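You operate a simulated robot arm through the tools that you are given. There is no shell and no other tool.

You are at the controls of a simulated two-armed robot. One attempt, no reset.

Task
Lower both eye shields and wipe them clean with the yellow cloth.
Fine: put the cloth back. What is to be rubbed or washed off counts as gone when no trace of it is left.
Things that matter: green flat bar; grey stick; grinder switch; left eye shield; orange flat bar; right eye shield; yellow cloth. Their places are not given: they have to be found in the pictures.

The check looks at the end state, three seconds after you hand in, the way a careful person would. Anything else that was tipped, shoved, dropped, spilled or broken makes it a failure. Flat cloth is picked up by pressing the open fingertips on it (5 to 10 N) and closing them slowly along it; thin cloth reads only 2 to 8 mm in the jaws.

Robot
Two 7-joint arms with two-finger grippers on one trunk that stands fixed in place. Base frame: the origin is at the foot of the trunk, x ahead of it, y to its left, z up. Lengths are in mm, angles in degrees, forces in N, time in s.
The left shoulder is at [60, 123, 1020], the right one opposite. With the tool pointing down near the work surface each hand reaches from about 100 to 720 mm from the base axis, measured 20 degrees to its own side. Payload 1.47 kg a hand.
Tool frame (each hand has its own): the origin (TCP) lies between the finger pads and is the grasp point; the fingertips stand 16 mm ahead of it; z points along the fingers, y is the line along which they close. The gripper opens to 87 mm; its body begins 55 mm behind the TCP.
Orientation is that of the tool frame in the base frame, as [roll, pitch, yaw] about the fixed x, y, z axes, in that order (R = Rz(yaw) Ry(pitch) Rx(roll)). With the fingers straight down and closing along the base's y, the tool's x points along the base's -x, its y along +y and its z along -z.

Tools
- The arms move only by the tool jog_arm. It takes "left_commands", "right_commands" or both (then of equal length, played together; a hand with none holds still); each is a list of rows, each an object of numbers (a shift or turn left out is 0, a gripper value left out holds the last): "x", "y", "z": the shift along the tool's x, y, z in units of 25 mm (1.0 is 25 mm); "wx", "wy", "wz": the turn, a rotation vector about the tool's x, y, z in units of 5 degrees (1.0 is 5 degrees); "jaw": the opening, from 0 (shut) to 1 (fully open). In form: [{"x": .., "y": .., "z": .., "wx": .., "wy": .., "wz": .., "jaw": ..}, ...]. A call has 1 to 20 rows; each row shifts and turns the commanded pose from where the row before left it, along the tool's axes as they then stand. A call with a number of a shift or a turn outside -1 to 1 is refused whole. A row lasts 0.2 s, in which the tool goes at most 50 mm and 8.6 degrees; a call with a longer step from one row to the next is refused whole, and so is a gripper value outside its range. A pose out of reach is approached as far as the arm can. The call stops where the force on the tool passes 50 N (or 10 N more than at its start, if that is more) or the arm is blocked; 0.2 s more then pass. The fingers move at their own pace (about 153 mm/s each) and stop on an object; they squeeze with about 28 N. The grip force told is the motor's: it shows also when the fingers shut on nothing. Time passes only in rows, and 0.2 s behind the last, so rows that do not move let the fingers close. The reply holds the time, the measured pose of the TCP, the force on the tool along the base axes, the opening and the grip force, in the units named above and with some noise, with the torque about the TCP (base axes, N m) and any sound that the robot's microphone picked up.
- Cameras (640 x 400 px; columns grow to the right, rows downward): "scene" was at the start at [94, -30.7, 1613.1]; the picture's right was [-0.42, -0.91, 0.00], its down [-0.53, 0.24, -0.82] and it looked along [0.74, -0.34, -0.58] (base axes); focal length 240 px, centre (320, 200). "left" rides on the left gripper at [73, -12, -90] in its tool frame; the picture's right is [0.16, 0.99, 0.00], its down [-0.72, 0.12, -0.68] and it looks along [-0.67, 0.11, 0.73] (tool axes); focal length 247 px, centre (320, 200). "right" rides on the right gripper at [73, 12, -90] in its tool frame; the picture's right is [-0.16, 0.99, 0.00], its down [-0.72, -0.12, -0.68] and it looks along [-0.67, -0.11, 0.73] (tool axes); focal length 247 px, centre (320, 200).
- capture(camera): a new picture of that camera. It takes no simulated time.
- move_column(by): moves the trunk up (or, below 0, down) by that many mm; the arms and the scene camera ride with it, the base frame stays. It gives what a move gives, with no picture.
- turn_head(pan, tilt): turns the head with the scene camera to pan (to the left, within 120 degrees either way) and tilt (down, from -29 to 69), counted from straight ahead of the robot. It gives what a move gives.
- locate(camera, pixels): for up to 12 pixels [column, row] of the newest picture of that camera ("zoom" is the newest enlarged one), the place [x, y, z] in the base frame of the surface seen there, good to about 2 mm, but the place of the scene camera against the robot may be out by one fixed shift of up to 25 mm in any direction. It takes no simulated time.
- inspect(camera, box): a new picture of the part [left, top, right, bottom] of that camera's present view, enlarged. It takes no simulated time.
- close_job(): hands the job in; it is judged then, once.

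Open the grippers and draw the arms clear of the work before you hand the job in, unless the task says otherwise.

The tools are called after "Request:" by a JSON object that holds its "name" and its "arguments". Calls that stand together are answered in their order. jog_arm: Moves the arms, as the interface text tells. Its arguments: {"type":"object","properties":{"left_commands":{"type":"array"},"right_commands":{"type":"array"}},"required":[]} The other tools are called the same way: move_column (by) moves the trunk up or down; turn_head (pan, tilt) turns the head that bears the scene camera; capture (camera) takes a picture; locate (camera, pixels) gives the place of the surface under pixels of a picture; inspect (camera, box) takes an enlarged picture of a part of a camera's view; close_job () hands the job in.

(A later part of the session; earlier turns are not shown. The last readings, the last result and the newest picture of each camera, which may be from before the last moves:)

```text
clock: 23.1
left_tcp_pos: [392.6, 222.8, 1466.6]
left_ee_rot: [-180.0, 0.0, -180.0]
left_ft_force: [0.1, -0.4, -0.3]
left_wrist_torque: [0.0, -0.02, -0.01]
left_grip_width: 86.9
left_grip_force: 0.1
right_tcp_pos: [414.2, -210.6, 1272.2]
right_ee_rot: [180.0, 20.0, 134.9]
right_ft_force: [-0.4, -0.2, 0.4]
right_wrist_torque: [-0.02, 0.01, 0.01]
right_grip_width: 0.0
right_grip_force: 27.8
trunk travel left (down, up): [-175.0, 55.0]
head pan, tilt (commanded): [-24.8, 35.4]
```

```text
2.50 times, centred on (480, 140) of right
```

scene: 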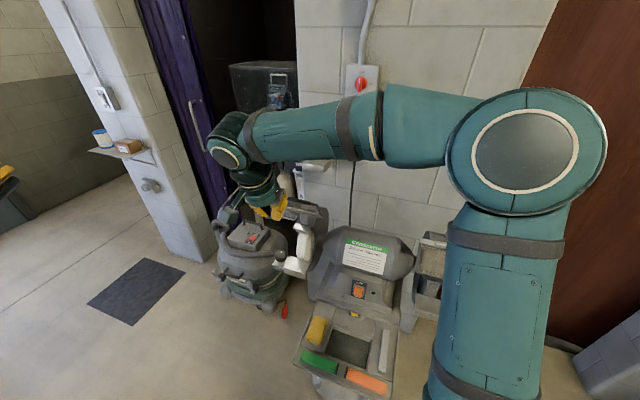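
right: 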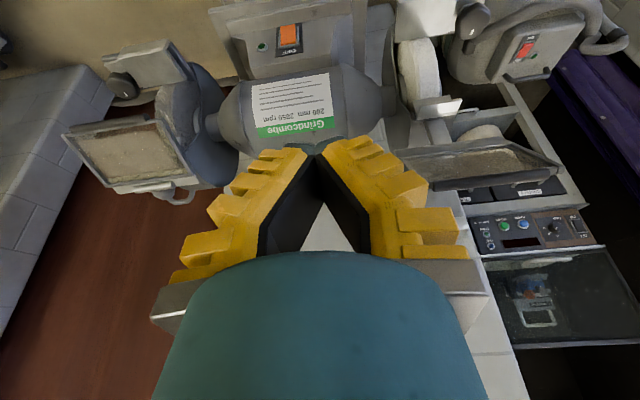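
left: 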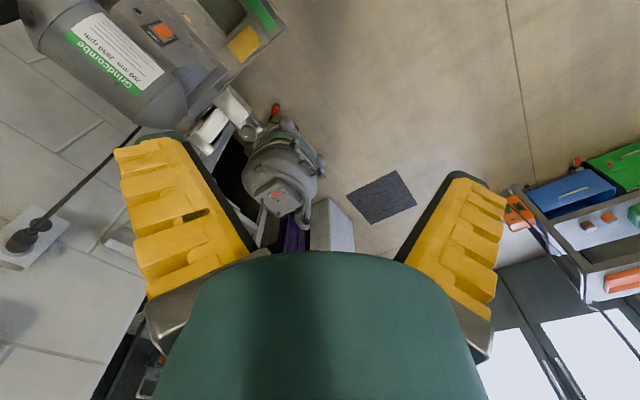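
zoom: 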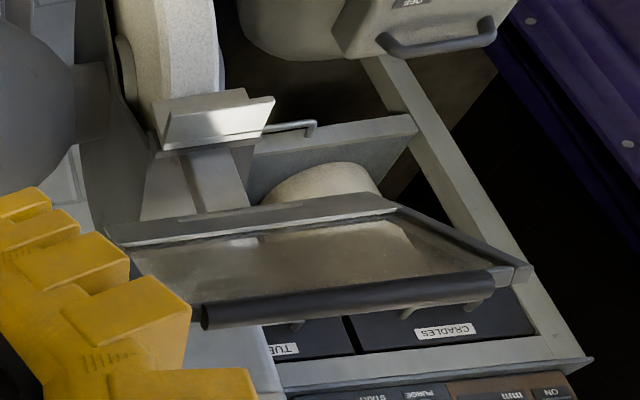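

I see the left shield: rod at zoom (210,315)–(510,275), hinge edge at zoom (110,235)–(395,205). I locate these.

Request:
{"name": "locate", "arguments": {"camera": "zoom", "pixels": [[215, 318], [350, 298], [490, 278], [528, 270], [470, 240], [400, 208], [250, 220], [130, 240], [300, 260], [380, 250], [220, 180], [200, 130]]}}

Request:
{"name": "locate", "arguments": {"camera": "right", "pixels": [[68, 140], [120, 124], [160, 122], [188, 178], [115, 187], [125, 150], [150, 150], [100, 160], [170, 190], [120, 85]]}}

Request:
{"name": "inspect", "arguments": {"camera": "right", "box": [50, 90, 230, 220]}}

```text
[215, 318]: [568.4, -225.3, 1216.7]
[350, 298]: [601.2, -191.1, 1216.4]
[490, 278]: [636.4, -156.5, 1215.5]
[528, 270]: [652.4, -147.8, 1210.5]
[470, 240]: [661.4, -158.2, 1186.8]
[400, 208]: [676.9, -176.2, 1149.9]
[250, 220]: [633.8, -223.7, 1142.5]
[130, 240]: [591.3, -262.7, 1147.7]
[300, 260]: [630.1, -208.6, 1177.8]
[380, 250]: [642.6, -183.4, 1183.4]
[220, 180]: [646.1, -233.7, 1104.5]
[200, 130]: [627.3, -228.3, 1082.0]
```

```text
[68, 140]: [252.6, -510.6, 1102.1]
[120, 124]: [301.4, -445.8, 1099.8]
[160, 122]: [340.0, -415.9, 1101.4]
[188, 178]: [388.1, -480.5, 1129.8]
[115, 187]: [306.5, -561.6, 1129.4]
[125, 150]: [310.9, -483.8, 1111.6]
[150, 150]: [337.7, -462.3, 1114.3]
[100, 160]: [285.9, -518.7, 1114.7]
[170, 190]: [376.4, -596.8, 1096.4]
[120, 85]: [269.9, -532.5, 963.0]
```

```text
3.08 times, centred on (140, 155) of right
```

zoom: 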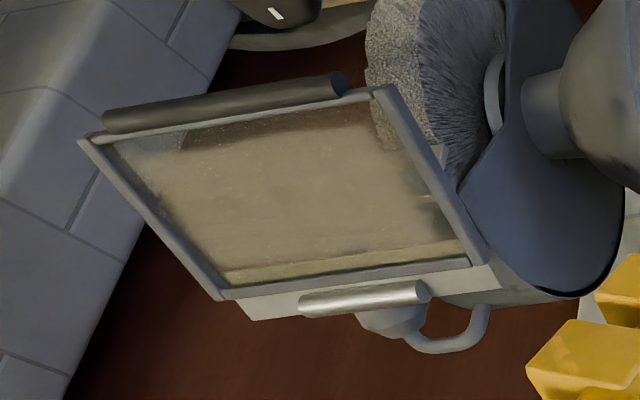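

Left rod is at d≈561, z≈1216 (shield at ≈ +52°), centre s≈292. I bring the tips over and behind the rod (d≈580, z≈1237).

Request:
{"name": "jog_arm", "arguments": {"right_commands": [{"y": 0.987}, {"y": 0.987}, {"y": 0.987}, {"y": 0.987}, {"y": 0.987}, {"y": 0.987}, {"x": -0.944, "z": 0.514}, {"x": -0.944, "z": 0.514}, {"x": -0.944, "z": 0.514}, {"x": -0.944, "z": 0.514}, {"x": -0.944, "z": 0.514}]}}

Request:
{"name": "capture", "arguments": {"camera": "right"}}

Request:
{"name": "inspect", "arguments": {"camera": "scene", "box": [220, 160, 340, 290]}}

```text
clock: 25.4
left_tcp_pos: [392.6, 224.0, 1465.8]
left_ee_rot: [180.0, -0.1, -179.9]
left_ft_force: [-0.3, -0.5, -0.1]
left_wrist_torque: [0.02, 0.03, 0.02]
left_grip_width: 87.0
left_grip_force: 0.1
right_tcp_pos: [613.8, -203.2, 1252.7]
right_ee_rot: [-179.9, 20.1, 135.0]
right_ft_force: [0.7, 0.2, 0.7]
right_wrist_torque: [0.03, 0.02, -0.02]
right_grip_width: 0.2
right_grip_force: 28.3
trunk travel left (down, up): [-175.0, 55.0]
head pan, tilt (commanded): [-24.8, 35.4]
```

```text
taken
```

right: 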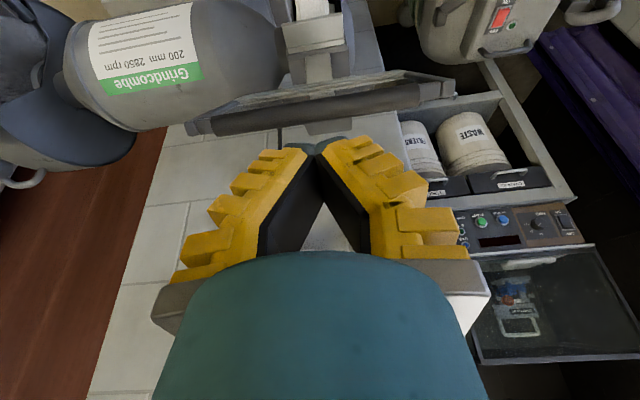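

```text
3.08 times, centred on (280, 225) of scene
```

zoom: 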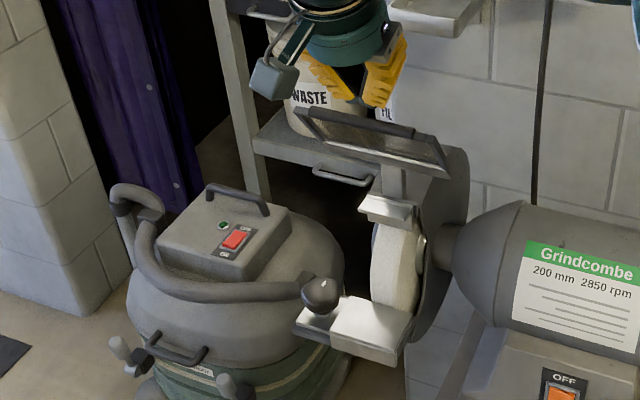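

Tips are over and behind the left rod. I press down along the computed arc.

Request:
{"name": "jog_arm", "arguments": {"right_commands": [{"x": 0.165, "z": 0.366}, {"x": 0.165, "z": 0.366}, {"x": 0.165, "z": 0.366}, {"x": 0.165, "z": 0.366}, {"x": 0.325, "z": 0.308}, {"x": 0.325, "z": 0.308}]}}

Request:
{"name": "capture", "arguments": {"camera": "right"}}

```text
clock: 26.9
left_tcp_pos: [392.8, 224.5, 1465.3]
left_ee_rot: [-179.9, -0.1, 180.0]
left_ft_force: [-0.6, 0.0, -0.9]
left_wrist_torque: [-0.01, 0.01, -0.01]
left_grip_width: 86.9
left_grip_force: 0.1
right_tcp_pos: [604.3, -192.8, 1191.4]
right_ee_rot: [-179.9, 20.1, 135.0]
right_ft_force: [0.1, -0.4, -0.8]
right_wrist_torque: [-0.01, 0.01, 0.01]
right_grip_width: 0.0
right_grip_force: 28.2
trunk travel left (down, up): [-175.0, 55.0]
head pan, tilt (commanded): [-24.8, 35.4]
```

```text
taken
```

right: 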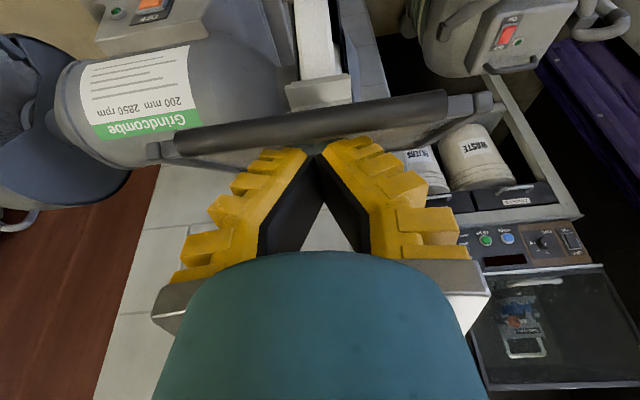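

The shield follows. I continue the arc to just above the expected stop.

Request:
{"name": "jog_arm", "arguments": {"right_commands": [{"x": 0.285, "z": 0.258}, {"x": 0.285, "z": 0.258}, {"x": 0.212, "z": 0.349}, {"x": 0.212, "z": 0.349}, {"x": 0.1, "z": 0.39}, {"x": 0.1, "z": 0.39}]}}

Request:
{"name": "capture", "arguments": {"camera": "right"}}

```text
clock: 28.2
left_tcp_pos: [393.8, 223.6, 1466.7]
left_ee_rot: [180.0, 0.1, -179.9]
left_ft_force: [-0.6, -0.1, 1.0]
left_wrist_torque: [0.03, 0.03, -0.02]
left_grip_width: 87.0
left_grip_force: 0.1
right_tcp_pos: [597.1, -183.8, 1132.5]
right_ee_rot: [-179.9, 20.1, 135.0]
right_ft_force: [-0.1, -0.6, 0.1]
right_wrist_torque: [0.01, -0.03, -0.03]
right_grip_width: 0.2
right_grip_force: 28.3
trunk travel left (down, up): [-175.0, 55.0]
head pan, tilt (commanded): [-24.8, 35.4]
```

```text
taken
```

right: 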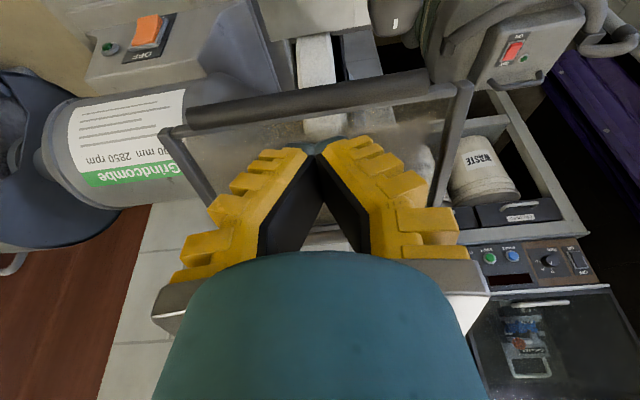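

Nearly there (tips z≈1117). I press on along the tool axis in 4 mm steps until the stop is felt.

Request:
{"name": "jog_arm", "arguments": {"right_commands": [{"z": 0.16}, {"z": 0.16}, {"z": 0.16}]}}

Request:
{"name": "capture", "arguments": {"camera": "right"}}

```text
clock: 29.1
left_tcp_pos: [391.1, 224.9, 1466.3]
left_ee_rot: [-180.0, 0.0, 180.0]
left_ft_force: [0.4, 0.2, 0.4]
left_wrist_torque: [0.02, 0.02, 0.02]
left_grip_width: 87.1
left_grip_force: 0.0
right_tcp_pos: [597.6, -185.9, 1125.3]
right_ee_rot: [179.8, 20.4, 134.9]
right_ft_force: [-3.9, 1.5, 15.3]
right_wrist_torque: [-0.11, -0.12, -0.08]
right_grip_width: 6.0
right_grip_force: 27.9
trunk travel left (down, up): [-175.0, 55.0]
head pan, tilt (commanded): [-24.8, 35.4]
```

```text
taken
```

right: 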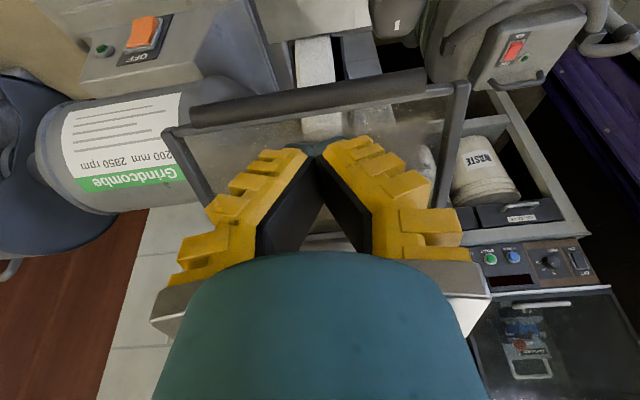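

Force 16 N, at about the same height as the right stop. I press a bit more to confirm.

Request:
{"name": "jog_arm", "arguments": {"right_commands": [{"z": 0.12}, {}]}}

Request:
{"name": "capture", "arguments": {"camera": "right"}}

Request:
{"name": "locate", "arguments": {"camera": "right", "pixels": [[167, 133], [312, 98], [465, 84], [185, 165], [455, 130], [440, 180]]}}

```text
clock: 29.6
left_tcp_pos: [390.0, 225.6, 1467.3]
left_ee_rot: [-179.9, 0.1, 179.8]
left_ft_force: [-0.1, 0.0, -0.1]
left_wrist_torque: [-0.02, -0.03, 0.01]
left_grip_width: 87.1
left_grip_force: 0.1
right_tcp_pos: [599.7, -186.3, 1123.1]
right_ee_rot: [179.7, 20.4, 135.0]
right_ft_force: [-1.0, 1.6, 36.8]
right_wrist_torque: [-0.41, -0.29, 0.05]
right_grip_width: 5.8
right_grip_force: 28.4
trunk travel left (down, up): [-175.0, 55.0]
head pan, tilt (commanded): [-24.8, 35.4]
```

```text
taken
```

right: 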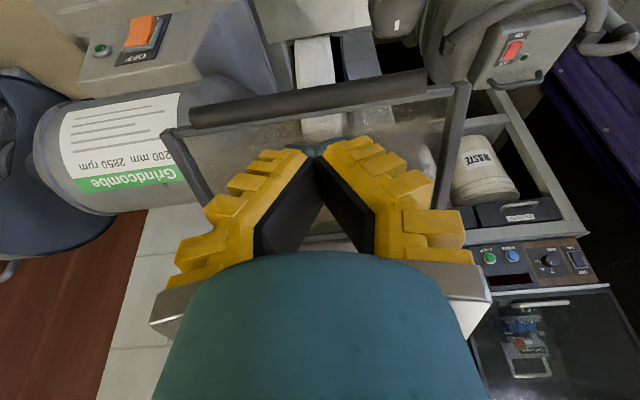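

```text
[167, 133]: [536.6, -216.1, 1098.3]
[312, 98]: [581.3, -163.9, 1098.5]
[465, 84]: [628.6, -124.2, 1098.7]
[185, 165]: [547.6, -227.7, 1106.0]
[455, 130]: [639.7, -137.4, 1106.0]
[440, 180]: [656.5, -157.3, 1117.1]
```

Left shield is at its stop too (front edge d=532, z=1098, same as the right). I retreat up and back, straighten the hand to vertical, then look at both shields and the tray.

Request:
{"name": "jog_arm", "arguments": {"right_commands": [{"z": -0.5}, {"z": -1}, {"z": -1}, {"x": 0.6, "z": -1}, {"x": 0.6, "z": -1}, {"x": 0.8, "z": -1}, {"x": 0.8, "z": -1}, {"x": 1, "z": 0.0, "y": -1}, {"x": 1, "y": -1}, {"wy": 1, "y": -1}, {"wy": 1, "y": -1}, {"wy": 1}, {"wy": 1}]}}

Request:
{"name": "capture", "arguments": {"camera": "right"}}

Request:
{"name": "capture", "arguments": {"camera": "scene"}}

```text
clock: 32.5
left_tcp_pos: [392.6, 223.9, 1466.1]
left_ee_rot: [-180.0, 0.0, 180.0]
left_ft_force: [-0.2, 0.0, -0.1]
left_wrist_torque: [0.0, -0.05, -0.01]
left_grip_width: 87.2
left_grip_force: 0.0
right_tcp_pos: [409.2, -140.8, 1231.7]
right_ee_rot: [180.0, 0.0, 135.0]
right_ft_force: [-0.8, 0.6, -0.2]
right_wrist_torque: [-0.01, 0.0, 0.0]
right_grip_width: 0.0
right_grip_force: 28.3
trunk travel left (down, up): [-175.0, 55.0]
head pan, tilt (commanded): [-24.8, 35.4]
```

```text
taken
```

right: 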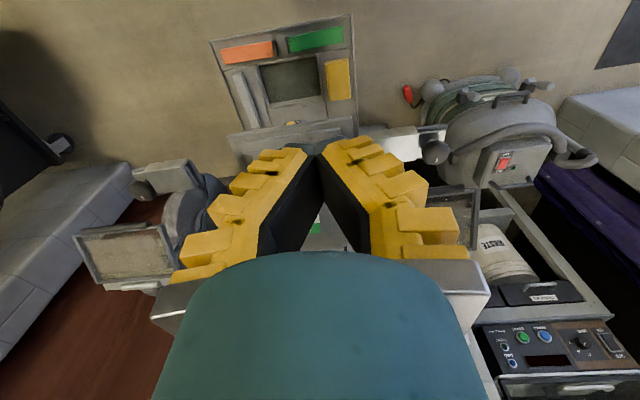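

```text
taken
```

scene: 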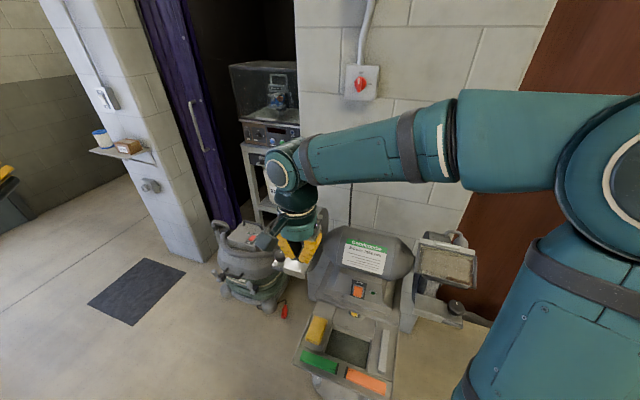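

Both shields are down now. I lower the hand in front of the grinder (d≈389) to look closely at the cloth and what stands around it.

Request:
{"name": "jog_arm", "arguments": {"right_commands": [{"z": 1}, {"z": 1}, {"z": 1}, {"z": 1}, {"z": 1}, {"z": 1}, {"z": 1}, {"z": 1}, {"z": 1}, {"z": 1}, {"z": 1}, {"z": 1}]}}

Request:
{"name": "capture", "arguments": {"camera": "right"}}

Request:
{"name": "capture", "arguments": {"camera": "scene"}}

```text
clock: 35.0
left_tcp_pos: [393.5, 224.6, 1465.4]
left_ee_rot: [179.9, 0.1, 179.9]
left_ft_force: [-0.1, 0.1, -0.4]
left_wrist_torque: [0.0, -0.01, -0.01]
left_grip_width: 87.0
left_grip_force: 0.1
right_tcp_pos: [410.5, -139.8, 931.7]
right_ee_rot: [-180.0, 0.1, 135.0]
right_ft_force: [-0.3, 0.2, 0.5]
right_wrist_torque: [-0.02, 0.03, -0.04]
right_grip_width: 0.1
right_grip_force: 28.5
trunk travel left (down, up): [-175.0, 55.0]
head pan, tilt (commanded): [-24.8, 35.4]
```

```text
taken
```

right: 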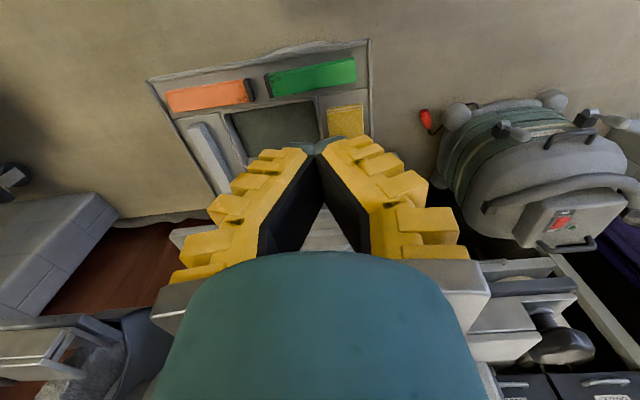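

```text
taken
```

scene: 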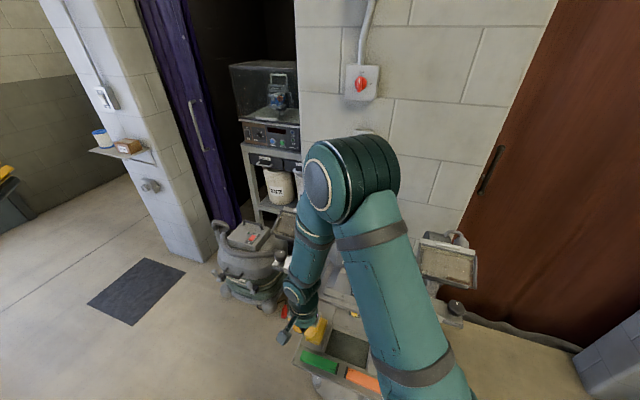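

The elbow is now raised over the grinder; I check its clearance to the grinder before going on.

Request:
{"name": "locate", "arguments": {"camera": "scene", "pixels": [[350, 160], [320, 180], [380, 200], [395, 170], [350, 240], [310, 270], [300, 300], [400, 320], [330, 220]]}}

Request:
{"name": "inspect", "arguments": {"camera": "scene", "box": [250, 120, 480, 400]}}

Request:
{"name": "capture", "arguments": {"camera": "left"}}

```text
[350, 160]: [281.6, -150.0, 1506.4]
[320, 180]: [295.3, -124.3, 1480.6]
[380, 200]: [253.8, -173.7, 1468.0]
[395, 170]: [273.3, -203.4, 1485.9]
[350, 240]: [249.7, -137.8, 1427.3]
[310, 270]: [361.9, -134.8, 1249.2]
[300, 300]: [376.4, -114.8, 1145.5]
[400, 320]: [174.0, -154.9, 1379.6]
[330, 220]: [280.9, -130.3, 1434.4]
```

```text
1.43 times, centred on (365, 260) of scene
```

zoom: 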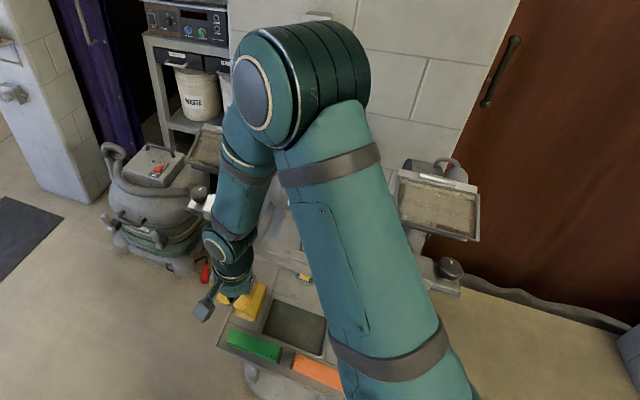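

```text
taken
```

left: 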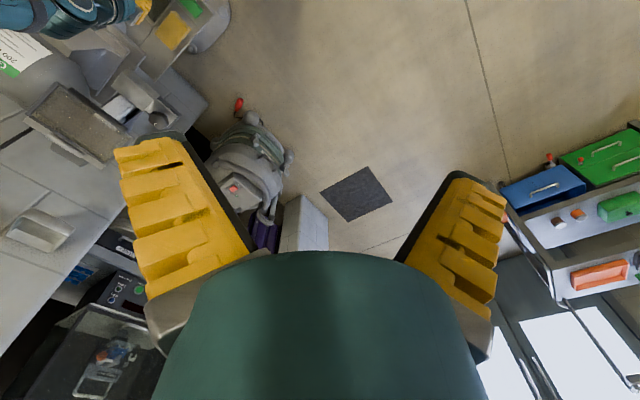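

Elbow is high and well back from the grinder (d≈305, z≈1500). I shift the hand 75 mm to the right to see the cloth unobstructed.

Request:
{"name": "jog_arm", "arguments": {"right_commands": [{"y": -1}, {"y": -1}, {"y": -1}, {"y": -1}]}}

Request:
{"name": "capture", "arguments": {"camera": "right"}}

Request:
{"name": "inspect", "arguments": {"camera": "right", "box": [340, 60, 560, 230]}}

```text
clock: 36.0
left_tcp_pos: [393.0, 223.8, 1466.0]
left_ee_rot: [179.9, 0.0, -179.9]
left_ft_force: [0.1, 0.2, 0.5]
left_wrist_torque: [0.04, -0.02, -0.02]
left_grip_width: 86.8
left_grip_force: 0.0
right_tcp_pos: [340.0, -212.0, 932.6]
right_ee_rot: [-180.0, 0.1, 135.1]
right_ft_force: [0.1, -0.1, 0.1]
right_wrist_torque: [0.0, 0.02, -0.03]
right_grip_width: 0.0
right_grip_force: 28.1
trunk travel left (down, up): [-175.0, 55.0]
head pan, tilt (commanded): [-24.8, 35.4]
```

```text
taken
```

right: 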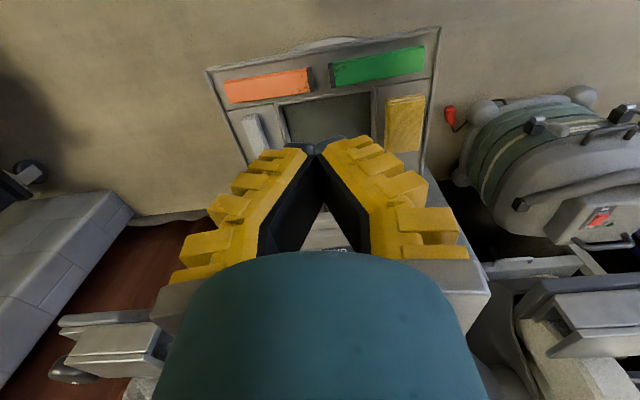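

```text
2.35 times, centred on (450, 145) of right
```

zoom: 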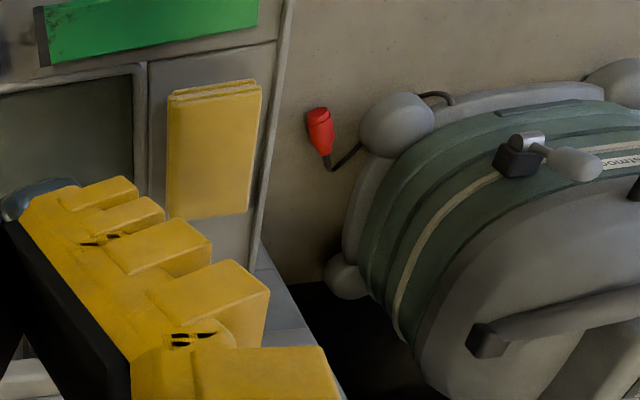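

Now the cloth shows clearly at zoom (210,150). I locate its corners and the tray around it.

Request:
{"name": "locate", "arguments": {"camera": "zoom", "pixels": [[172, 102], [259, 92], [170, 210], [246, 206], [165, 150], [256, 150], [210, 150], [210, 88], [212, 212], [152, 150], [266, 150], [215, 235]]}}

Request:
{"name": "locate", "arguments": {"camera": "zoom", "pixels": [[272, 150], [276, 130], [250, 235], [258, 250], [280, 280], [320, 340], [150, 100], [145, 180], [150, 70], [270, 50], [285, 20], [240, 225]]}}

```text
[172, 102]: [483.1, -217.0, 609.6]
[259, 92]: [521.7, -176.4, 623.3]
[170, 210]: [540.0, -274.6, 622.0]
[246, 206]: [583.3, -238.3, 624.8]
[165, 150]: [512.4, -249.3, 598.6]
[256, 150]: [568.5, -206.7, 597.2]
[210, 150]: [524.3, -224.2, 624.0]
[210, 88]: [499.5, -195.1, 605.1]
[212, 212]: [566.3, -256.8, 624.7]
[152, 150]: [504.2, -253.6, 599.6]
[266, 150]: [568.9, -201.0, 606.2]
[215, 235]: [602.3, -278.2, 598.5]
```

```text
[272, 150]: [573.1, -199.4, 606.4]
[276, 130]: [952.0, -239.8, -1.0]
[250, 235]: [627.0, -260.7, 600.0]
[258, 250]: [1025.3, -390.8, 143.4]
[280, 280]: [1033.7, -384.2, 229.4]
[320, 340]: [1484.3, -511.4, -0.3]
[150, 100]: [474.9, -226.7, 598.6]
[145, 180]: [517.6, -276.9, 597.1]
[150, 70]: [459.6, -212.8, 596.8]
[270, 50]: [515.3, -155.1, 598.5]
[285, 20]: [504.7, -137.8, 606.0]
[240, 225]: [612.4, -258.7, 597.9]
```

Cloth top: s 187–245, d 493–581, z 598–624; lip of the tray at s≈260, z=606. I use the left wrist camera to measure the grinder base standing behind the cloth.

Request:
{"name": "inspect", "arguments": {"camera": "left", "box": [0, 0, 240, 180]}}

Request:
{"name": "inspect", "arguments": {"camera": "scene", "box": [260, 240, 420, 400]}}

```text
2.22 times, centred on (120, 90) of left
```

zoom: 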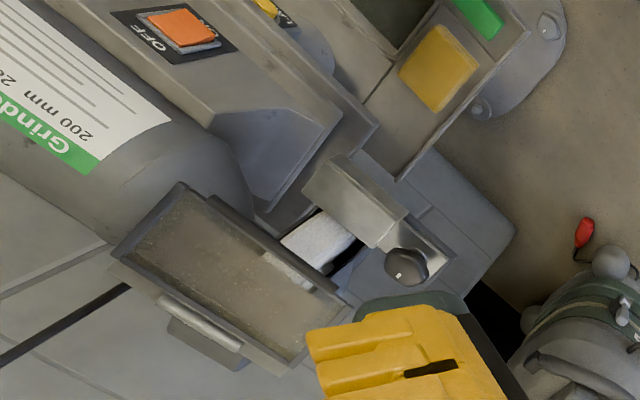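

```text
2.50 times, centred on (340, 320) of scene
```

zoom: 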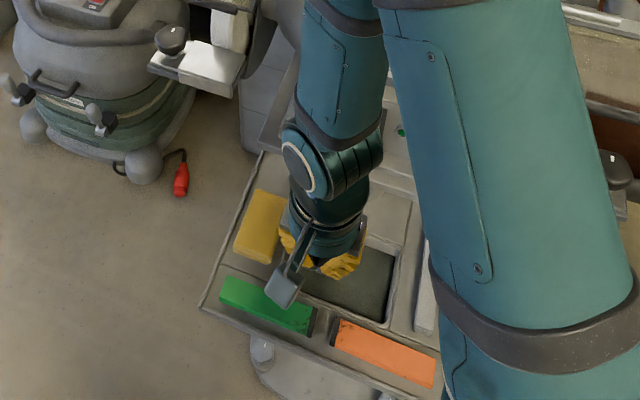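

The left view shows the base step beside the cloth at zoom (340,100). I take that zoom again and measure it.

Request:
{"name": "inspect", "arguments": {"camera": "left", "box": [0, 0, 240, 180]}}

Request:
{"name": "locate", "arguments": {"camera": "zoom", "pixels": [[435, 65], [375, 125], [335, 120], [300, 60], [330, 75], [390, 150], [280, 40], [400, 175], [265, 150], [340, 190], [410, 265], [290, 20]]}}

Request:
{"name": "locate", "arguments": {"camera": "zoom", "pixels": [[200, 250], [240, 290], [180, 195], [340, 310], [115, 270], [290, 355], [265, 290], [150, 240], [180, 35], [155, 100], [200, 170], [240, 110]]}}

```text
2.22 times, centred on (120, 90) of left
```

zoom: 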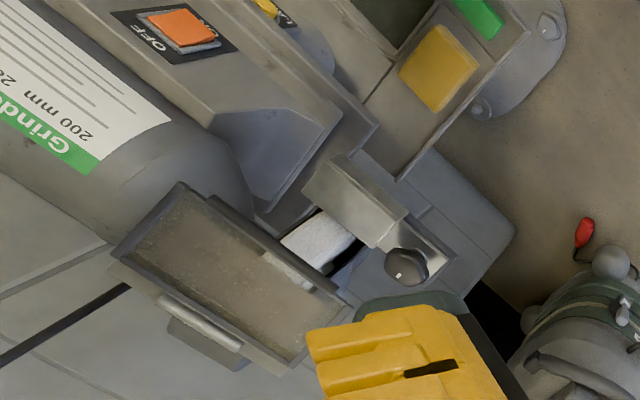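

```text
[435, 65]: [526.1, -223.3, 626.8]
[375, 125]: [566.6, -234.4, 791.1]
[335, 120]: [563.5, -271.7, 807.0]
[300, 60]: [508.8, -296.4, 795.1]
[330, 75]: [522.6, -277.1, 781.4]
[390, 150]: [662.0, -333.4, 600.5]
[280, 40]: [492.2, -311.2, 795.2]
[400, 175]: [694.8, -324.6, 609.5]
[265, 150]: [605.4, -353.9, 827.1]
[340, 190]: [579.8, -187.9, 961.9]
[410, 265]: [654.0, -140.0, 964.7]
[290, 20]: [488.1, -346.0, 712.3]
```

```text
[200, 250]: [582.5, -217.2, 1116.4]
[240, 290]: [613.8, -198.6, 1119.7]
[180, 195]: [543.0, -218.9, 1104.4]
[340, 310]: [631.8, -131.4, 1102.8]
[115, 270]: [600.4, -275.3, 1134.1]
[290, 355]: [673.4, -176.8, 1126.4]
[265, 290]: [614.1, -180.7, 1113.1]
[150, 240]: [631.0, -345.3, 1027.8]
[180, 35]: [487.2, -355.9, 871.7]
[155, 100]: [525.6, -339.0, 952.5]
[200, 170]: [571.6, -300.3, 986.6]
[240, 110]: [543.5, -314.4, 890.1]
```

The base step above the cloth's back end has its front at d≈565, z up to ≈795, so I'll grip the cloth at d≈524 with the hand tipped 10°. First I shift over (s=216), tip 10°, open the jaws and go down in front of the tray to z≈700.

Request:
{"name": "jog_arm", "arguments": {"right_commands": [{"y": 1, "wy": -1, "jaw": 1}, {"y": 1, "wy": -1}, {"y": 1}, {"y": 1}, {"y": 1.0}, {"x": 0.161, "z": 0.914}, {"x": 0.161, "z": 0.914}, {"x": 0.161, "z": 0.914}, {"x": 0.161, "z": 0.914}, {"x": 0.161, "z": 0.914}, {"x": 0.161, "z": 0.914}, {"x": 0.161, "z": 0.914}, {"x": 0.161, "z": 0.914}, {"x": 0.161, "z": 0.914}, {"x": 0.161, "z": 0.914}]}}

Request:
{"name": "capture", "arguments": {"camera": "right"}}

Request:
{"name": "capture", "arguments": {"camera": "scene"}}

```text
clock: 39.2
left_tcp_pos: [393.5, 224.6, 1465.7]
left_ee_rot: [-180.0, 0.0, -180.0]
left_ft_force: [-0.5, 0.6, -0.4]
left_wrist_torque: [-0.01, 0.04, 0.03]
left_grip_width: 87.2
left_grip_force: 0.1
right_tcp_pos: [429.8, -124.9, 698.3]
right_ee_rot: [-179.9, 10.1, 135.0]
right_ft_force: [0.3, 0.1, -0.2]
right_wrist_torque: [-0.01, 0.0, 0.01]
right_grip_width: 87.1
right_grip_force: 0.0
trunk travel left (down, up): [-175.0, 55.0]
head pan, tilt (commanded): [-24.8, 35.4]
```

```text
taken
```

right: 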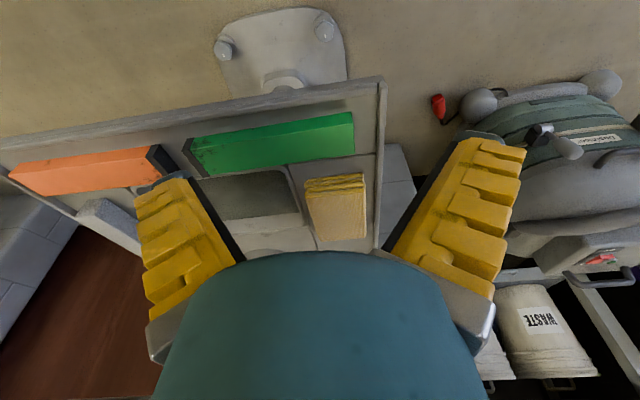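

```text
taken
```

scene: 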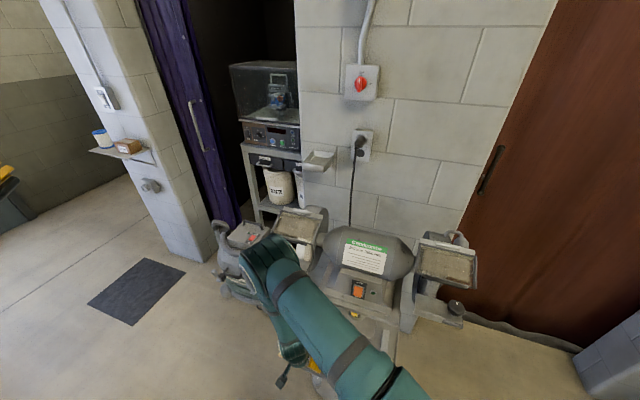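

Hand is in front of the tray at z=698. I zoom at the cloth (337,205) for a refined position and check the elbow's clearance.

Request:
{"name": "inspect", "arguments": {"camera": "right", "box": [270, 140, 410, 260]}}

Request:
{"name": "locate", "arguments": {"camera": "zoom", "pixels": [[225, 180], [400, 162], [240, 290], [400, 285], [320, 230], [230, 232], [402, 232], [330, 185], [310, 168], [440, 240], [195, 230], [220, 310]]}}

Request:
{"name": "locate", "arguments": {"camera": "scene", "pixels": [[265, 240], [245, 255], [285, 250], [300, 285], [270, 290], [290, 330], [340, 350]]}}

```text
3.33 times, centred on (340, 200) of right
```

zoom: 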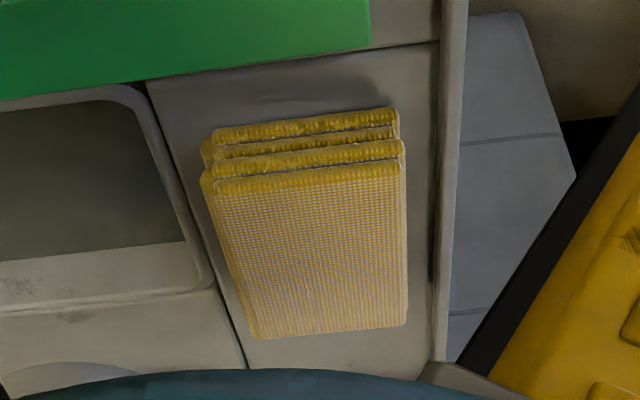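

```text
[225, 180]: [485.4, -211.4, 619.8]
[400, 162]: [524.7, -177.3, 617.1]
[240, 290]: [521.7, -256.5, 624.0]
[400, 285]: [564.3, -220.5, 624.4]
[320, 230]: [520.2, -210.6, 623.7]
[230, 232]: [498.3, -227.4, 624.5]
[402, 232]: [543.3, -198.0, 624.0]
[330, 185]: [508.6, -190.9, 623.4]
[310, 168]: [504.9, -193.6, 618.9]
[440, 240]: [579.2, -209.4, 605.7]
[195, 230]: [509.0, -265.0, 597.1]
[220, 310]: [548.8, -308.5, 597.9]
```

```text
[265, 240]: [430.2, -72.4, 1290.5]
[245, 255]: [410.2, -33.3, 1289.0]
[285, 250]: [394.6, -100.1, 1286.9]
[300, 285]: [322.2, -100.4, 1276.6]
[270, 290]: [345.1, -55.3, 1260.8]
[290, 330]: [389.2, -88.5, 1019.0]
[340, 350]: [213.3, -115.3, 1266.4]
```

The cloth (a 4-layer folded stack) is centred at s≈217, d≈537, top z=624. Elbow is clear of the shields. I move forward over the cloth at z≈698.

Request:
{"name": "jog_arm", "arguments": {"right_commands": [{"x": -0.847, "z": 0.149}, {"x": -0.847, "z": 0.149}, {"x": -0.847, "z": 0.149}, {"x": -0.847, "z": 0.149}, {"x": -0.847, "z": 0.149}, {"x": -0.847, "z": 0.149}]}}

Request:
{"name": "capture", "arguments": {"camera": "right"}}

Request:
{"name": "capture", "arguments": {"camera": "scene"}}

Request:
{"name": "inspect", "arguments": {"camera": "left", "box": [0, 0, 240, 180]}}

```text
clock: 40.6
left_tcp_pos: [392.0, 223.6, 1465.6]
left_ee_rot: [180.0, 0.0, 180.0]
left_ft_force: [-0.9, -0.7, 1.0]
left_wrist_torque: [0.0, 0.01, 0.01]
left_grip_width: 86.9
left_grip_force: 0.0
right_tcp_pos: [520.3, -215.3, 700.8]
right_ee_rot: [-179.9, 10.2, 135.0]
right_ft_force: [-0.7, 0.2, 0.2]
right_wrist_torque: [0.0, -0.05, 0.01]
right_grip_width: 86.9
right_grip_force: 0.0
trunk travel left (down, up): [-175.0, 55.0]
head pan, tilt (commanded): [-24.8, 35.4]
```

```text
taken
```

right: 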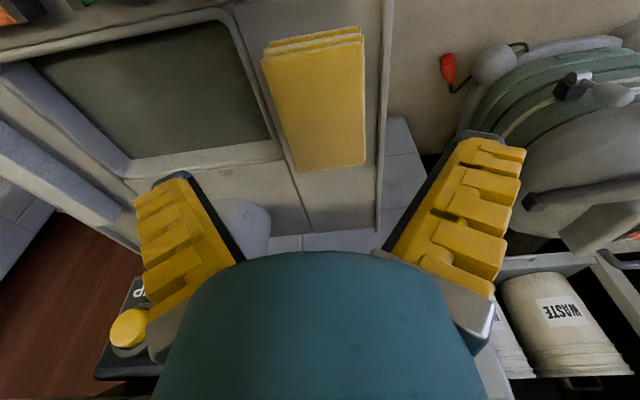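

```text
taken
```

scene: 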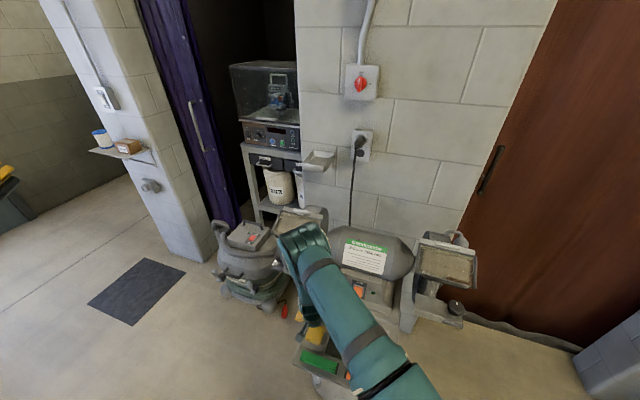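

```text
2.22 times, centred on (120, 90) of left
```

zoom: 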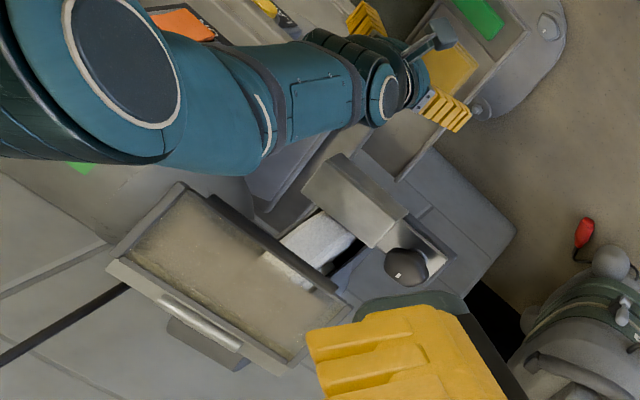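

TCP is over the cloth (d=520, s=216). I check the elbow and wrist clearance against the base using the left view.

Request:
{"name": "locate", "arguments": {"camera": "zoom", "pixels": [[120, 50], [130, 150], [250, 165], [300, 130], [340, 60], [380, 100], [330, 130], [400, 60], [445, 115], [425, 40], [230, 60]]}}

Request:
{"name": "locate", "arguments": {"camera": "right", "pixels": [[130, 325], [110, 350], [240, 220], [285, 245], [330, 245], [272, 60], [355, 40], [300, 165], [362, 160], [330, 100], [375, 230], [255, 200]]}}

```text
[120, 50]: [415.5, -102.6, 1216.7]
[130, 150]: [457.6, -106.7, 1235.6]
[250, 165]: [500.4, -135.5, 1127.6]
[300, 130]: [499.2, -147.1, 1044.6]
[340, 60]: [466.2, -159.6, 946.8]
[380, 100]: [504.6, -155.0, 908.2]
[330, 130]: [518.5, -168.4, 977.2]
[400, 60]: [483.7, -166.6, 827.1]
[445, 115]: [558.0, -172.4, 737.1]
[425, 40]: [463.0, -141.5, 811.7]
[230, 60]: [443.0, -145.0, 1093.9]
```

```text
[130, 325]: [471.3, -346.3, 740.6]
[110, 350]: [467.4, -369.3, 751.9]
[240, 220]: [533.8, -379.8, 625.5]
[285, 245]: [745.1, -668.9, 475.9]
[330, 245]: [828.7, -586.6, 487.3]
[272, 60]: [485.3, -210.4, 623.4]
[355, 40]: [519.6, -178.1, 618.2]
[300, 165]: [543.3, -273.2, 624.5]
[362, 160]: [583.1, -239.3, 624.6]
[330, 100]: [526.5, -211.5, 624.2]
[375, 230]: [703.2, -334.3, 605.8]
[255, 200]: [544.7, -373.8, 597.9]
```

Clearances are fine (forearm d≈486 against the rest at d≥528). I descend with open jaws to z≈648 and check.

Request:
{"name": "jog_arm", "arguments": {"right_commands": [{"x": 0.105, "z": 0.52}, {"x": 0.105, "z": 0.52}, {"x": 0.105, "z": 0.52}, {"x": 0.105, "z": 0.52}]}}

Request:
{"name": "capture", "arguments": {"camera": "right"}}

Request:
{"name": "inspect", "arguments": {"camera": "left", "box": [60, 0, 240, 120]}}

```text
clock: 41.6
left_tcp_pos: [393.3, 223.7, 1466.3]
left_ee_rot: [-180.0, 0.0, 180.0]
left_ft_force: [0.0, -0.8, -0.2]
left_wrist_torque: [-0.01, -0.06, 0.01]
left_grip_width: 87.0
left_grip_force: 0.0
right_tcp_pos: [519.3, -213.7, 647.0]
right_ee_rot: [179.9, 10.2, 134.9]
right_ft_force: [0.3, 0.9, 0.7]
right_wrist_torque: [0.02, -0.02, 0.01]
right_grip_width: 87.1
right_grip_force: 0.1
trunk travel left (down, up): [-175.0, 55.0]
head pan, tilt (commanded): [-24.8, 35.4]
```

```text
taken
```

right: 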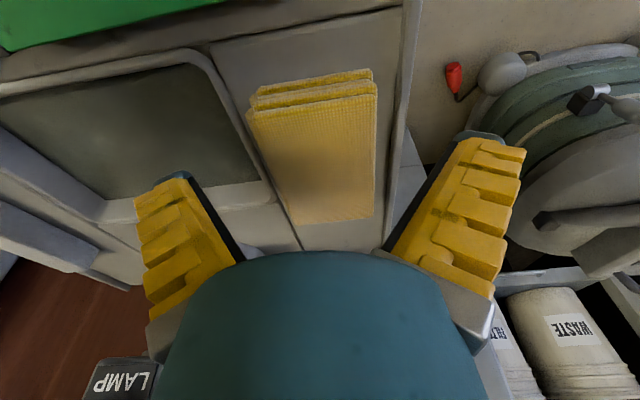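

```text
3.33 times, centred on (150, 60) of left
```

zoom: 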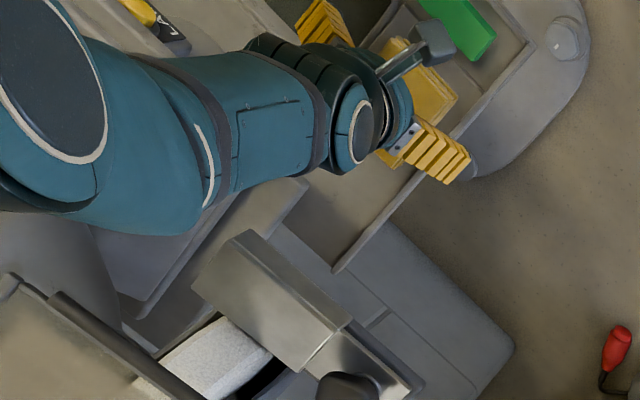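

The fingers straddle the cloth evenly. I go down the last 18 mm (tips beside the cloth's upper half) and check forces before closing.

Request:
{"name": "jog_arm", "arguments": {"right_commands": [{"x": 0.06, "z": 0.355}, {"x": 0.06, "z": 0.355}]}}

Request:
{"name": "capture", "arguments": {"camera": "right"}}

```text
clock: 42.2
left_tcp_pos: [393.3, 224.9, 1466.8]
left_ee_rot: [-179.9, 0.0, 179.9]
left_ft_force: [-0.4, -0.1, -1.1]
left_wrist_torque: [-0.01, 0.04, 0.0]
left_grip_width: 86.9
left_grip_force: 0.0
right_tcp_pos: [518.4, -214.6, 630.1]
right_ee_rot: [-180.0, 10.2, 135.1]
right_ft_force: [0.3, -0.5, -1.0]
right_wrist_torque: [0.02, 0.0, -0.01]
right_grip_width: 86.9
right_grip_force: 0.1
trunk travel left (down, up): [-175.0, 55.0]
head pan, tilt (commanded): [-24.8, 35.4]
```

```text
taken
```

right: 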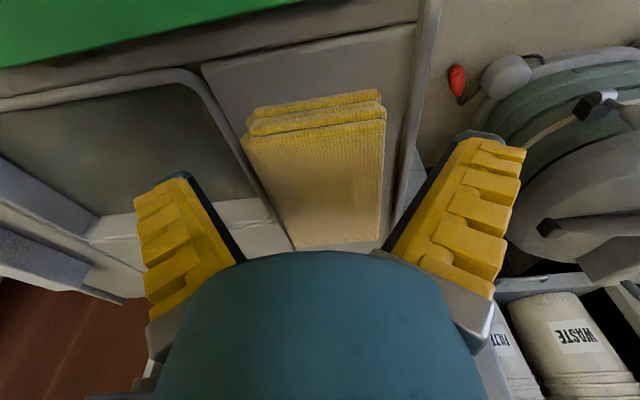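

No contact forces. I close the jaws slowly on the sides of the stack.

Request:
{"name": "jog_arm", "arguments": {"right_commands": [{"jaw": 0.9}, {"jaw": 0.82}, {"jaw": 0.76}, {"jaw": 0.72}, {"jaw": 0.68}, {"jaw": 0.64}]}}

Request:
{"name": "capture", "arguments": {"camera": "right"}}

```text
clock: 43.6
left_tcp_pos: [393.5, 224.0, 1466.2]
left_ee_rot: [-180.0, 0.0, 180.0]
left_ft_force: [0.0, -0.9, 0.8]
left_wrist_torque: [0.0, 0.0, -0.03]
left_grip_width: 86.7
left_grip_force: 0.0
right_tcp_pos: [518.8, -214.4, 628.6]
right_ee_rot: [-180.0, 10.1, 135.0]
right_ft_force: [0.1, -0.2, -0.6]
right_wrist_torque: [0.0, -0.04, 0.0]
right_grip_width: 60.5
right_grip_force: 3.6
trunk travel left (down, up): [-175.0, 55.0]
head pan, tilt (commanded): [-24.8, 35.4]
```

```text
taken
```

right: 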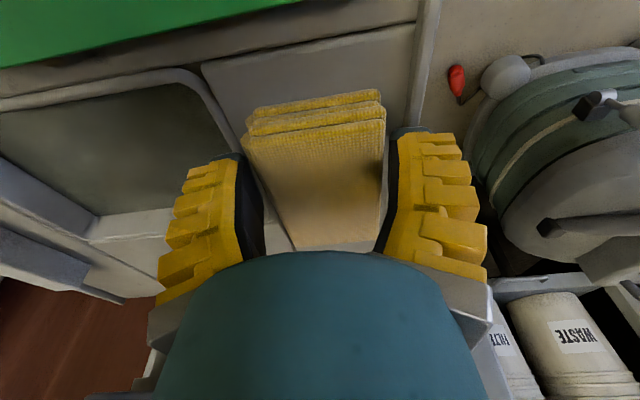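

Right finger is nearly touching, left has a small gap. I continue closing.

Request:
{"name": "jog_arm", "arguments": {"right_commands": [{"jaw": 0.6}, {"jaw": 0.57}, {"jaw": 0.54}, {"jaw": 0.51}, {"jaw": 0.48}, {}]}}

Request:
{"name": "capture", "arguments": {"camera": "right"}}

```text
clock: 45.0
left_tcp_pos: [392.1, 223.6, 1465.6]
left_ee_rot: [-180.0, 0.0, -179.9]
left_ft_force: [0.2, -0.7, 0.6]
left_wrist_torque: [0.01, -0.01, 0.01]
left_grip_width: 87.0
left_grip_force: 0.1
right_tcp_pos: [519.9, -213.2, 628.3]
right_ee_rot: [-179.9, 10.2, 135.0]
right_ft_force: [-0.1, 0.8, 5.6]
right_wrist_torque: [0.05, 0.04, -0.01]
right_grip_width: 56.2
right_grip_force: 28.1
trunk travel left (down, up): [-175.0, 55.0]
head pan, tilt (commanded): [-24.8, 35.4]
```

```text
taken
```

right: 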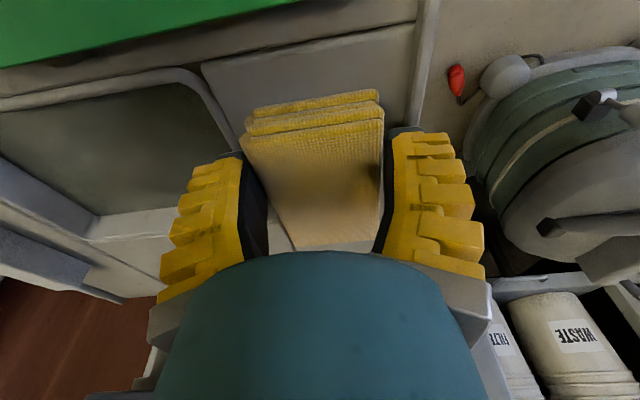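

The jaws stopped at 56 mm with 28 N: the folded stack is held. I lift it 12 mm and check.

Request:
{"name": "jog_arm", "arguments": {"right_commands": [{"x": -0.04, "z": -0.24}, {"x": -0.04, "z": -0.24}, {}]}}

Request:
{"name": "capture", "arguments": {"camera": "right"}}

Request:
{"name": "inspect", "arguments": {"camera": "scene", "box": [260, 240, 420, 400]}}

```text
clock: 45.9
left_tcp_pos: [392.4, 223.2, 1465.9]
left_ee_rot: [-180.0, 0.0, 180.0]
left_ft_force: [0.1, 0.5, 0.2]
left_wrist_torque: [-0.05, 0.04, 0.04]
left_grip_width: 86.9
left_grip_force: 0.1
right_tcp_pos: [519.1, -213.7, 641.5]
right_ee_rot: [-180.0, 10.1, 134.9]
right_ft_force: [-1.2, 0.5, 7.7]
right_wrist_torque: [0.01, 0.01, 0.04]
right_grip_width: 49.4
right_grip_force: 16.2
trunk travel left (down, up): [-175.0, 55.0]
head pan, tilt (commanded): [-24.8, 35.4]
```

```text
taken
```

right: 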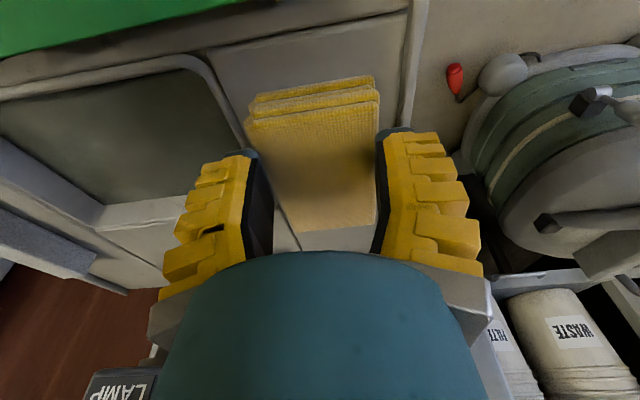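

```text
2.50 times, centred on (340, 320) of scene
```

zoom: 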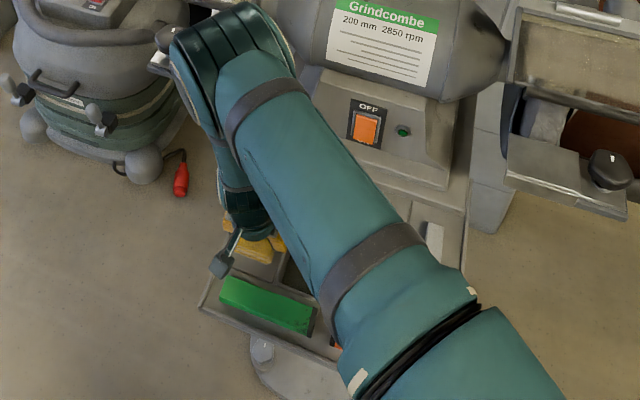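

The reading fell to 49 mm and the stack stayed on the deck: the tips slid up its sides to the top edges. I look closely at the contact.

Request:
{"name": "inspect", "arguments": {"camera": "right", "box": [220, 60, 420, 260]}}

Request:
{"name": "inspect", "arguments": {"camera": "left", "box": [130, 0, 230, 70]}}

```text
2.00 times, centred on (320, 160) of right
```

zoom: 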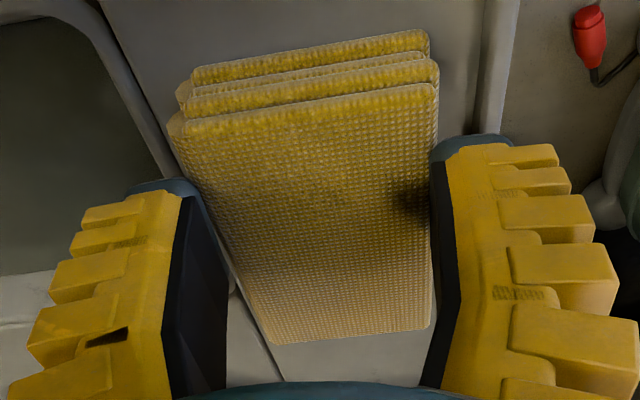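

```text
5.71 times, centred on (180, 35) of left
```

zoom: 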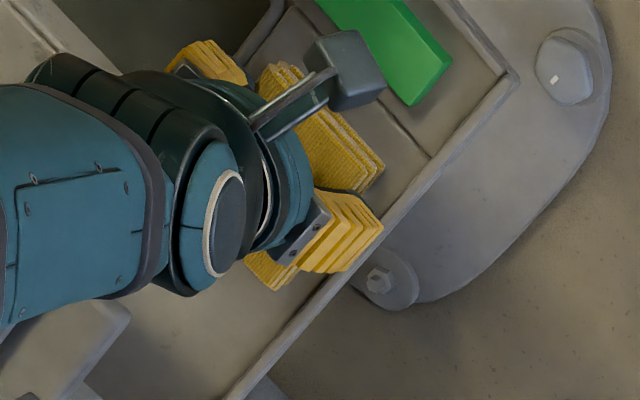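

I measure the cloth's present place to see if it moved or lifted.

Request:
{"name": "inspect", "arguments": {"camera": "right", "box": [220, 60, 420, 260]}}

Request:
{"name": "locate", "arguments": {"camera": "zoom", "pixels": [[190, 135], [300, 115], [425, 95], [430, 160], [220, 210], [320, 200], [400, 200], [270, 320], [340, 320], [420, 310], [250, 260], [300, 70]]}}

```text
2.00 times, centred on (320, 160) of right
```

zoom: 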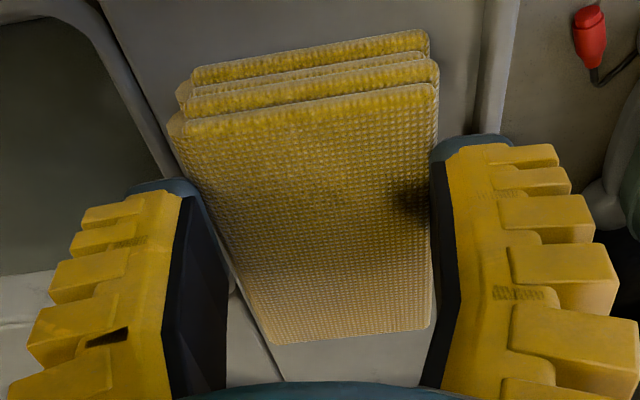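

```text
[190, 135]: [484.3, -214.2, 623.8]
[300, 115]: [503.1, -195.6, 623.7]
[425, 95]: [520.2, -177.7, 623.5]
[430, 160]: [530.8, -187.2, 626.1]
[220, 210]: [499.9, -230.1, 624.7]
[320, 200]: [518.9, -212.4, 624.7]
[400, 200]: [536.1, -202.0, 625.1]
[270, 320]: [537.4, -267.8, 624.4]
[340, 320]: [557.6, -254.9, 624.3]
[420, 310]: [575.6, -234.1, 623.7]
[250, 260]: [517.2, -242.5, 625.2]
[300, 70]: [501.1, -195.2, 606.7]
```

The stack is still at z≈624, and the fingertips now rest on its top with 7.7 N – just the state for the press-and-pinch pickup. I close slowly along the top and watch the readings.

Request:
{"name": "jog_arm", "arguments": {"right_commands": [{"jaw": 0.44}, {"jaw": 0.4}, {"jaw": 0.36}, {"jaw": 0.32}, {"jaw": 0.28}, {"jaw": 0.24}]}}

Request:
{"name": "capture", "arguments": {"camera": "right"}}

```text
clock: 47.2
left_tcp_pos: [390.6, 224.5, 1467.0]
left_ee_rot: [180.0, 0.1, -180.0]
left_ft_force: [0.4, -0.1, 0.3]
left_wrist_torque: [0.01, -0.02, 0.03]
left_grip_width: 87.3
left_grip_force: 0.1
right_tcp_pos: [519.5, -213.8, 643.0]
right_ee_rot: [179.9, 10.3, 134.9]
right_ft_force: [5.2, -0.6, 24.2]
right_wrist_torque: [-0.08, 0.56, -0.1]
right_grip_width: 11.5
right_grip_force: 19.2
trunk travel left (down, up): [-175.0, 55.0]
head pan, tilt (commanded): [-24.8, 35.4]
```

```text
taken
```

right: 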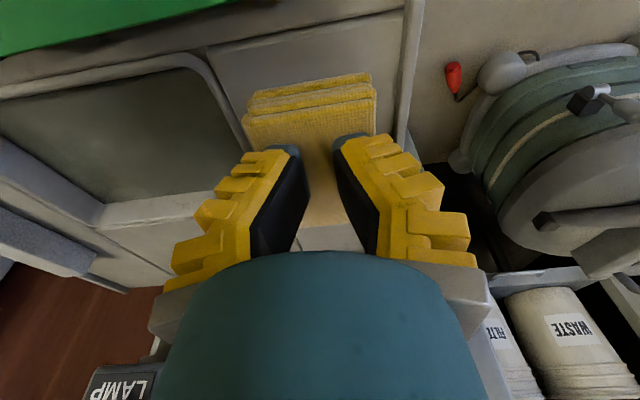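

Upward force has risen to 24 N as the tips swing down; I ease up about 2 mm to return to 5–10 N and see the reading.

Request:
{"name": "jog_arm", "arguments": {"right_commands": [{"z": -0.08}, {}]}}

```text
clock: 47.9
left_tcp_pos: [391.2, 225.1, 1467.1]
left_ee_rot: [180.0, 0.0, -179.9]
left_ft_force: [-0.1, -0.4, 0.1]
left_wrist_torque: [-0.01, 0.01, -0.04]
left_grip_width: 86.9
left_grip_force: 0.0
right_tcp_pos: [517.1, -212.8, 642.1]
right_ee_rot: [-179.8, 10.0, 135.0]
right_ft_force: [1.5, 1.2, 8.2]
right_wrist_torque: [0.36, -0.23, -0.04]
right_grip_width: 17.6
right_grip_force: 15.5
trunk travel left (down, up): [-175.0, 55.0]
head pan, tilt (commanded): [-24.8, 35.4]
```

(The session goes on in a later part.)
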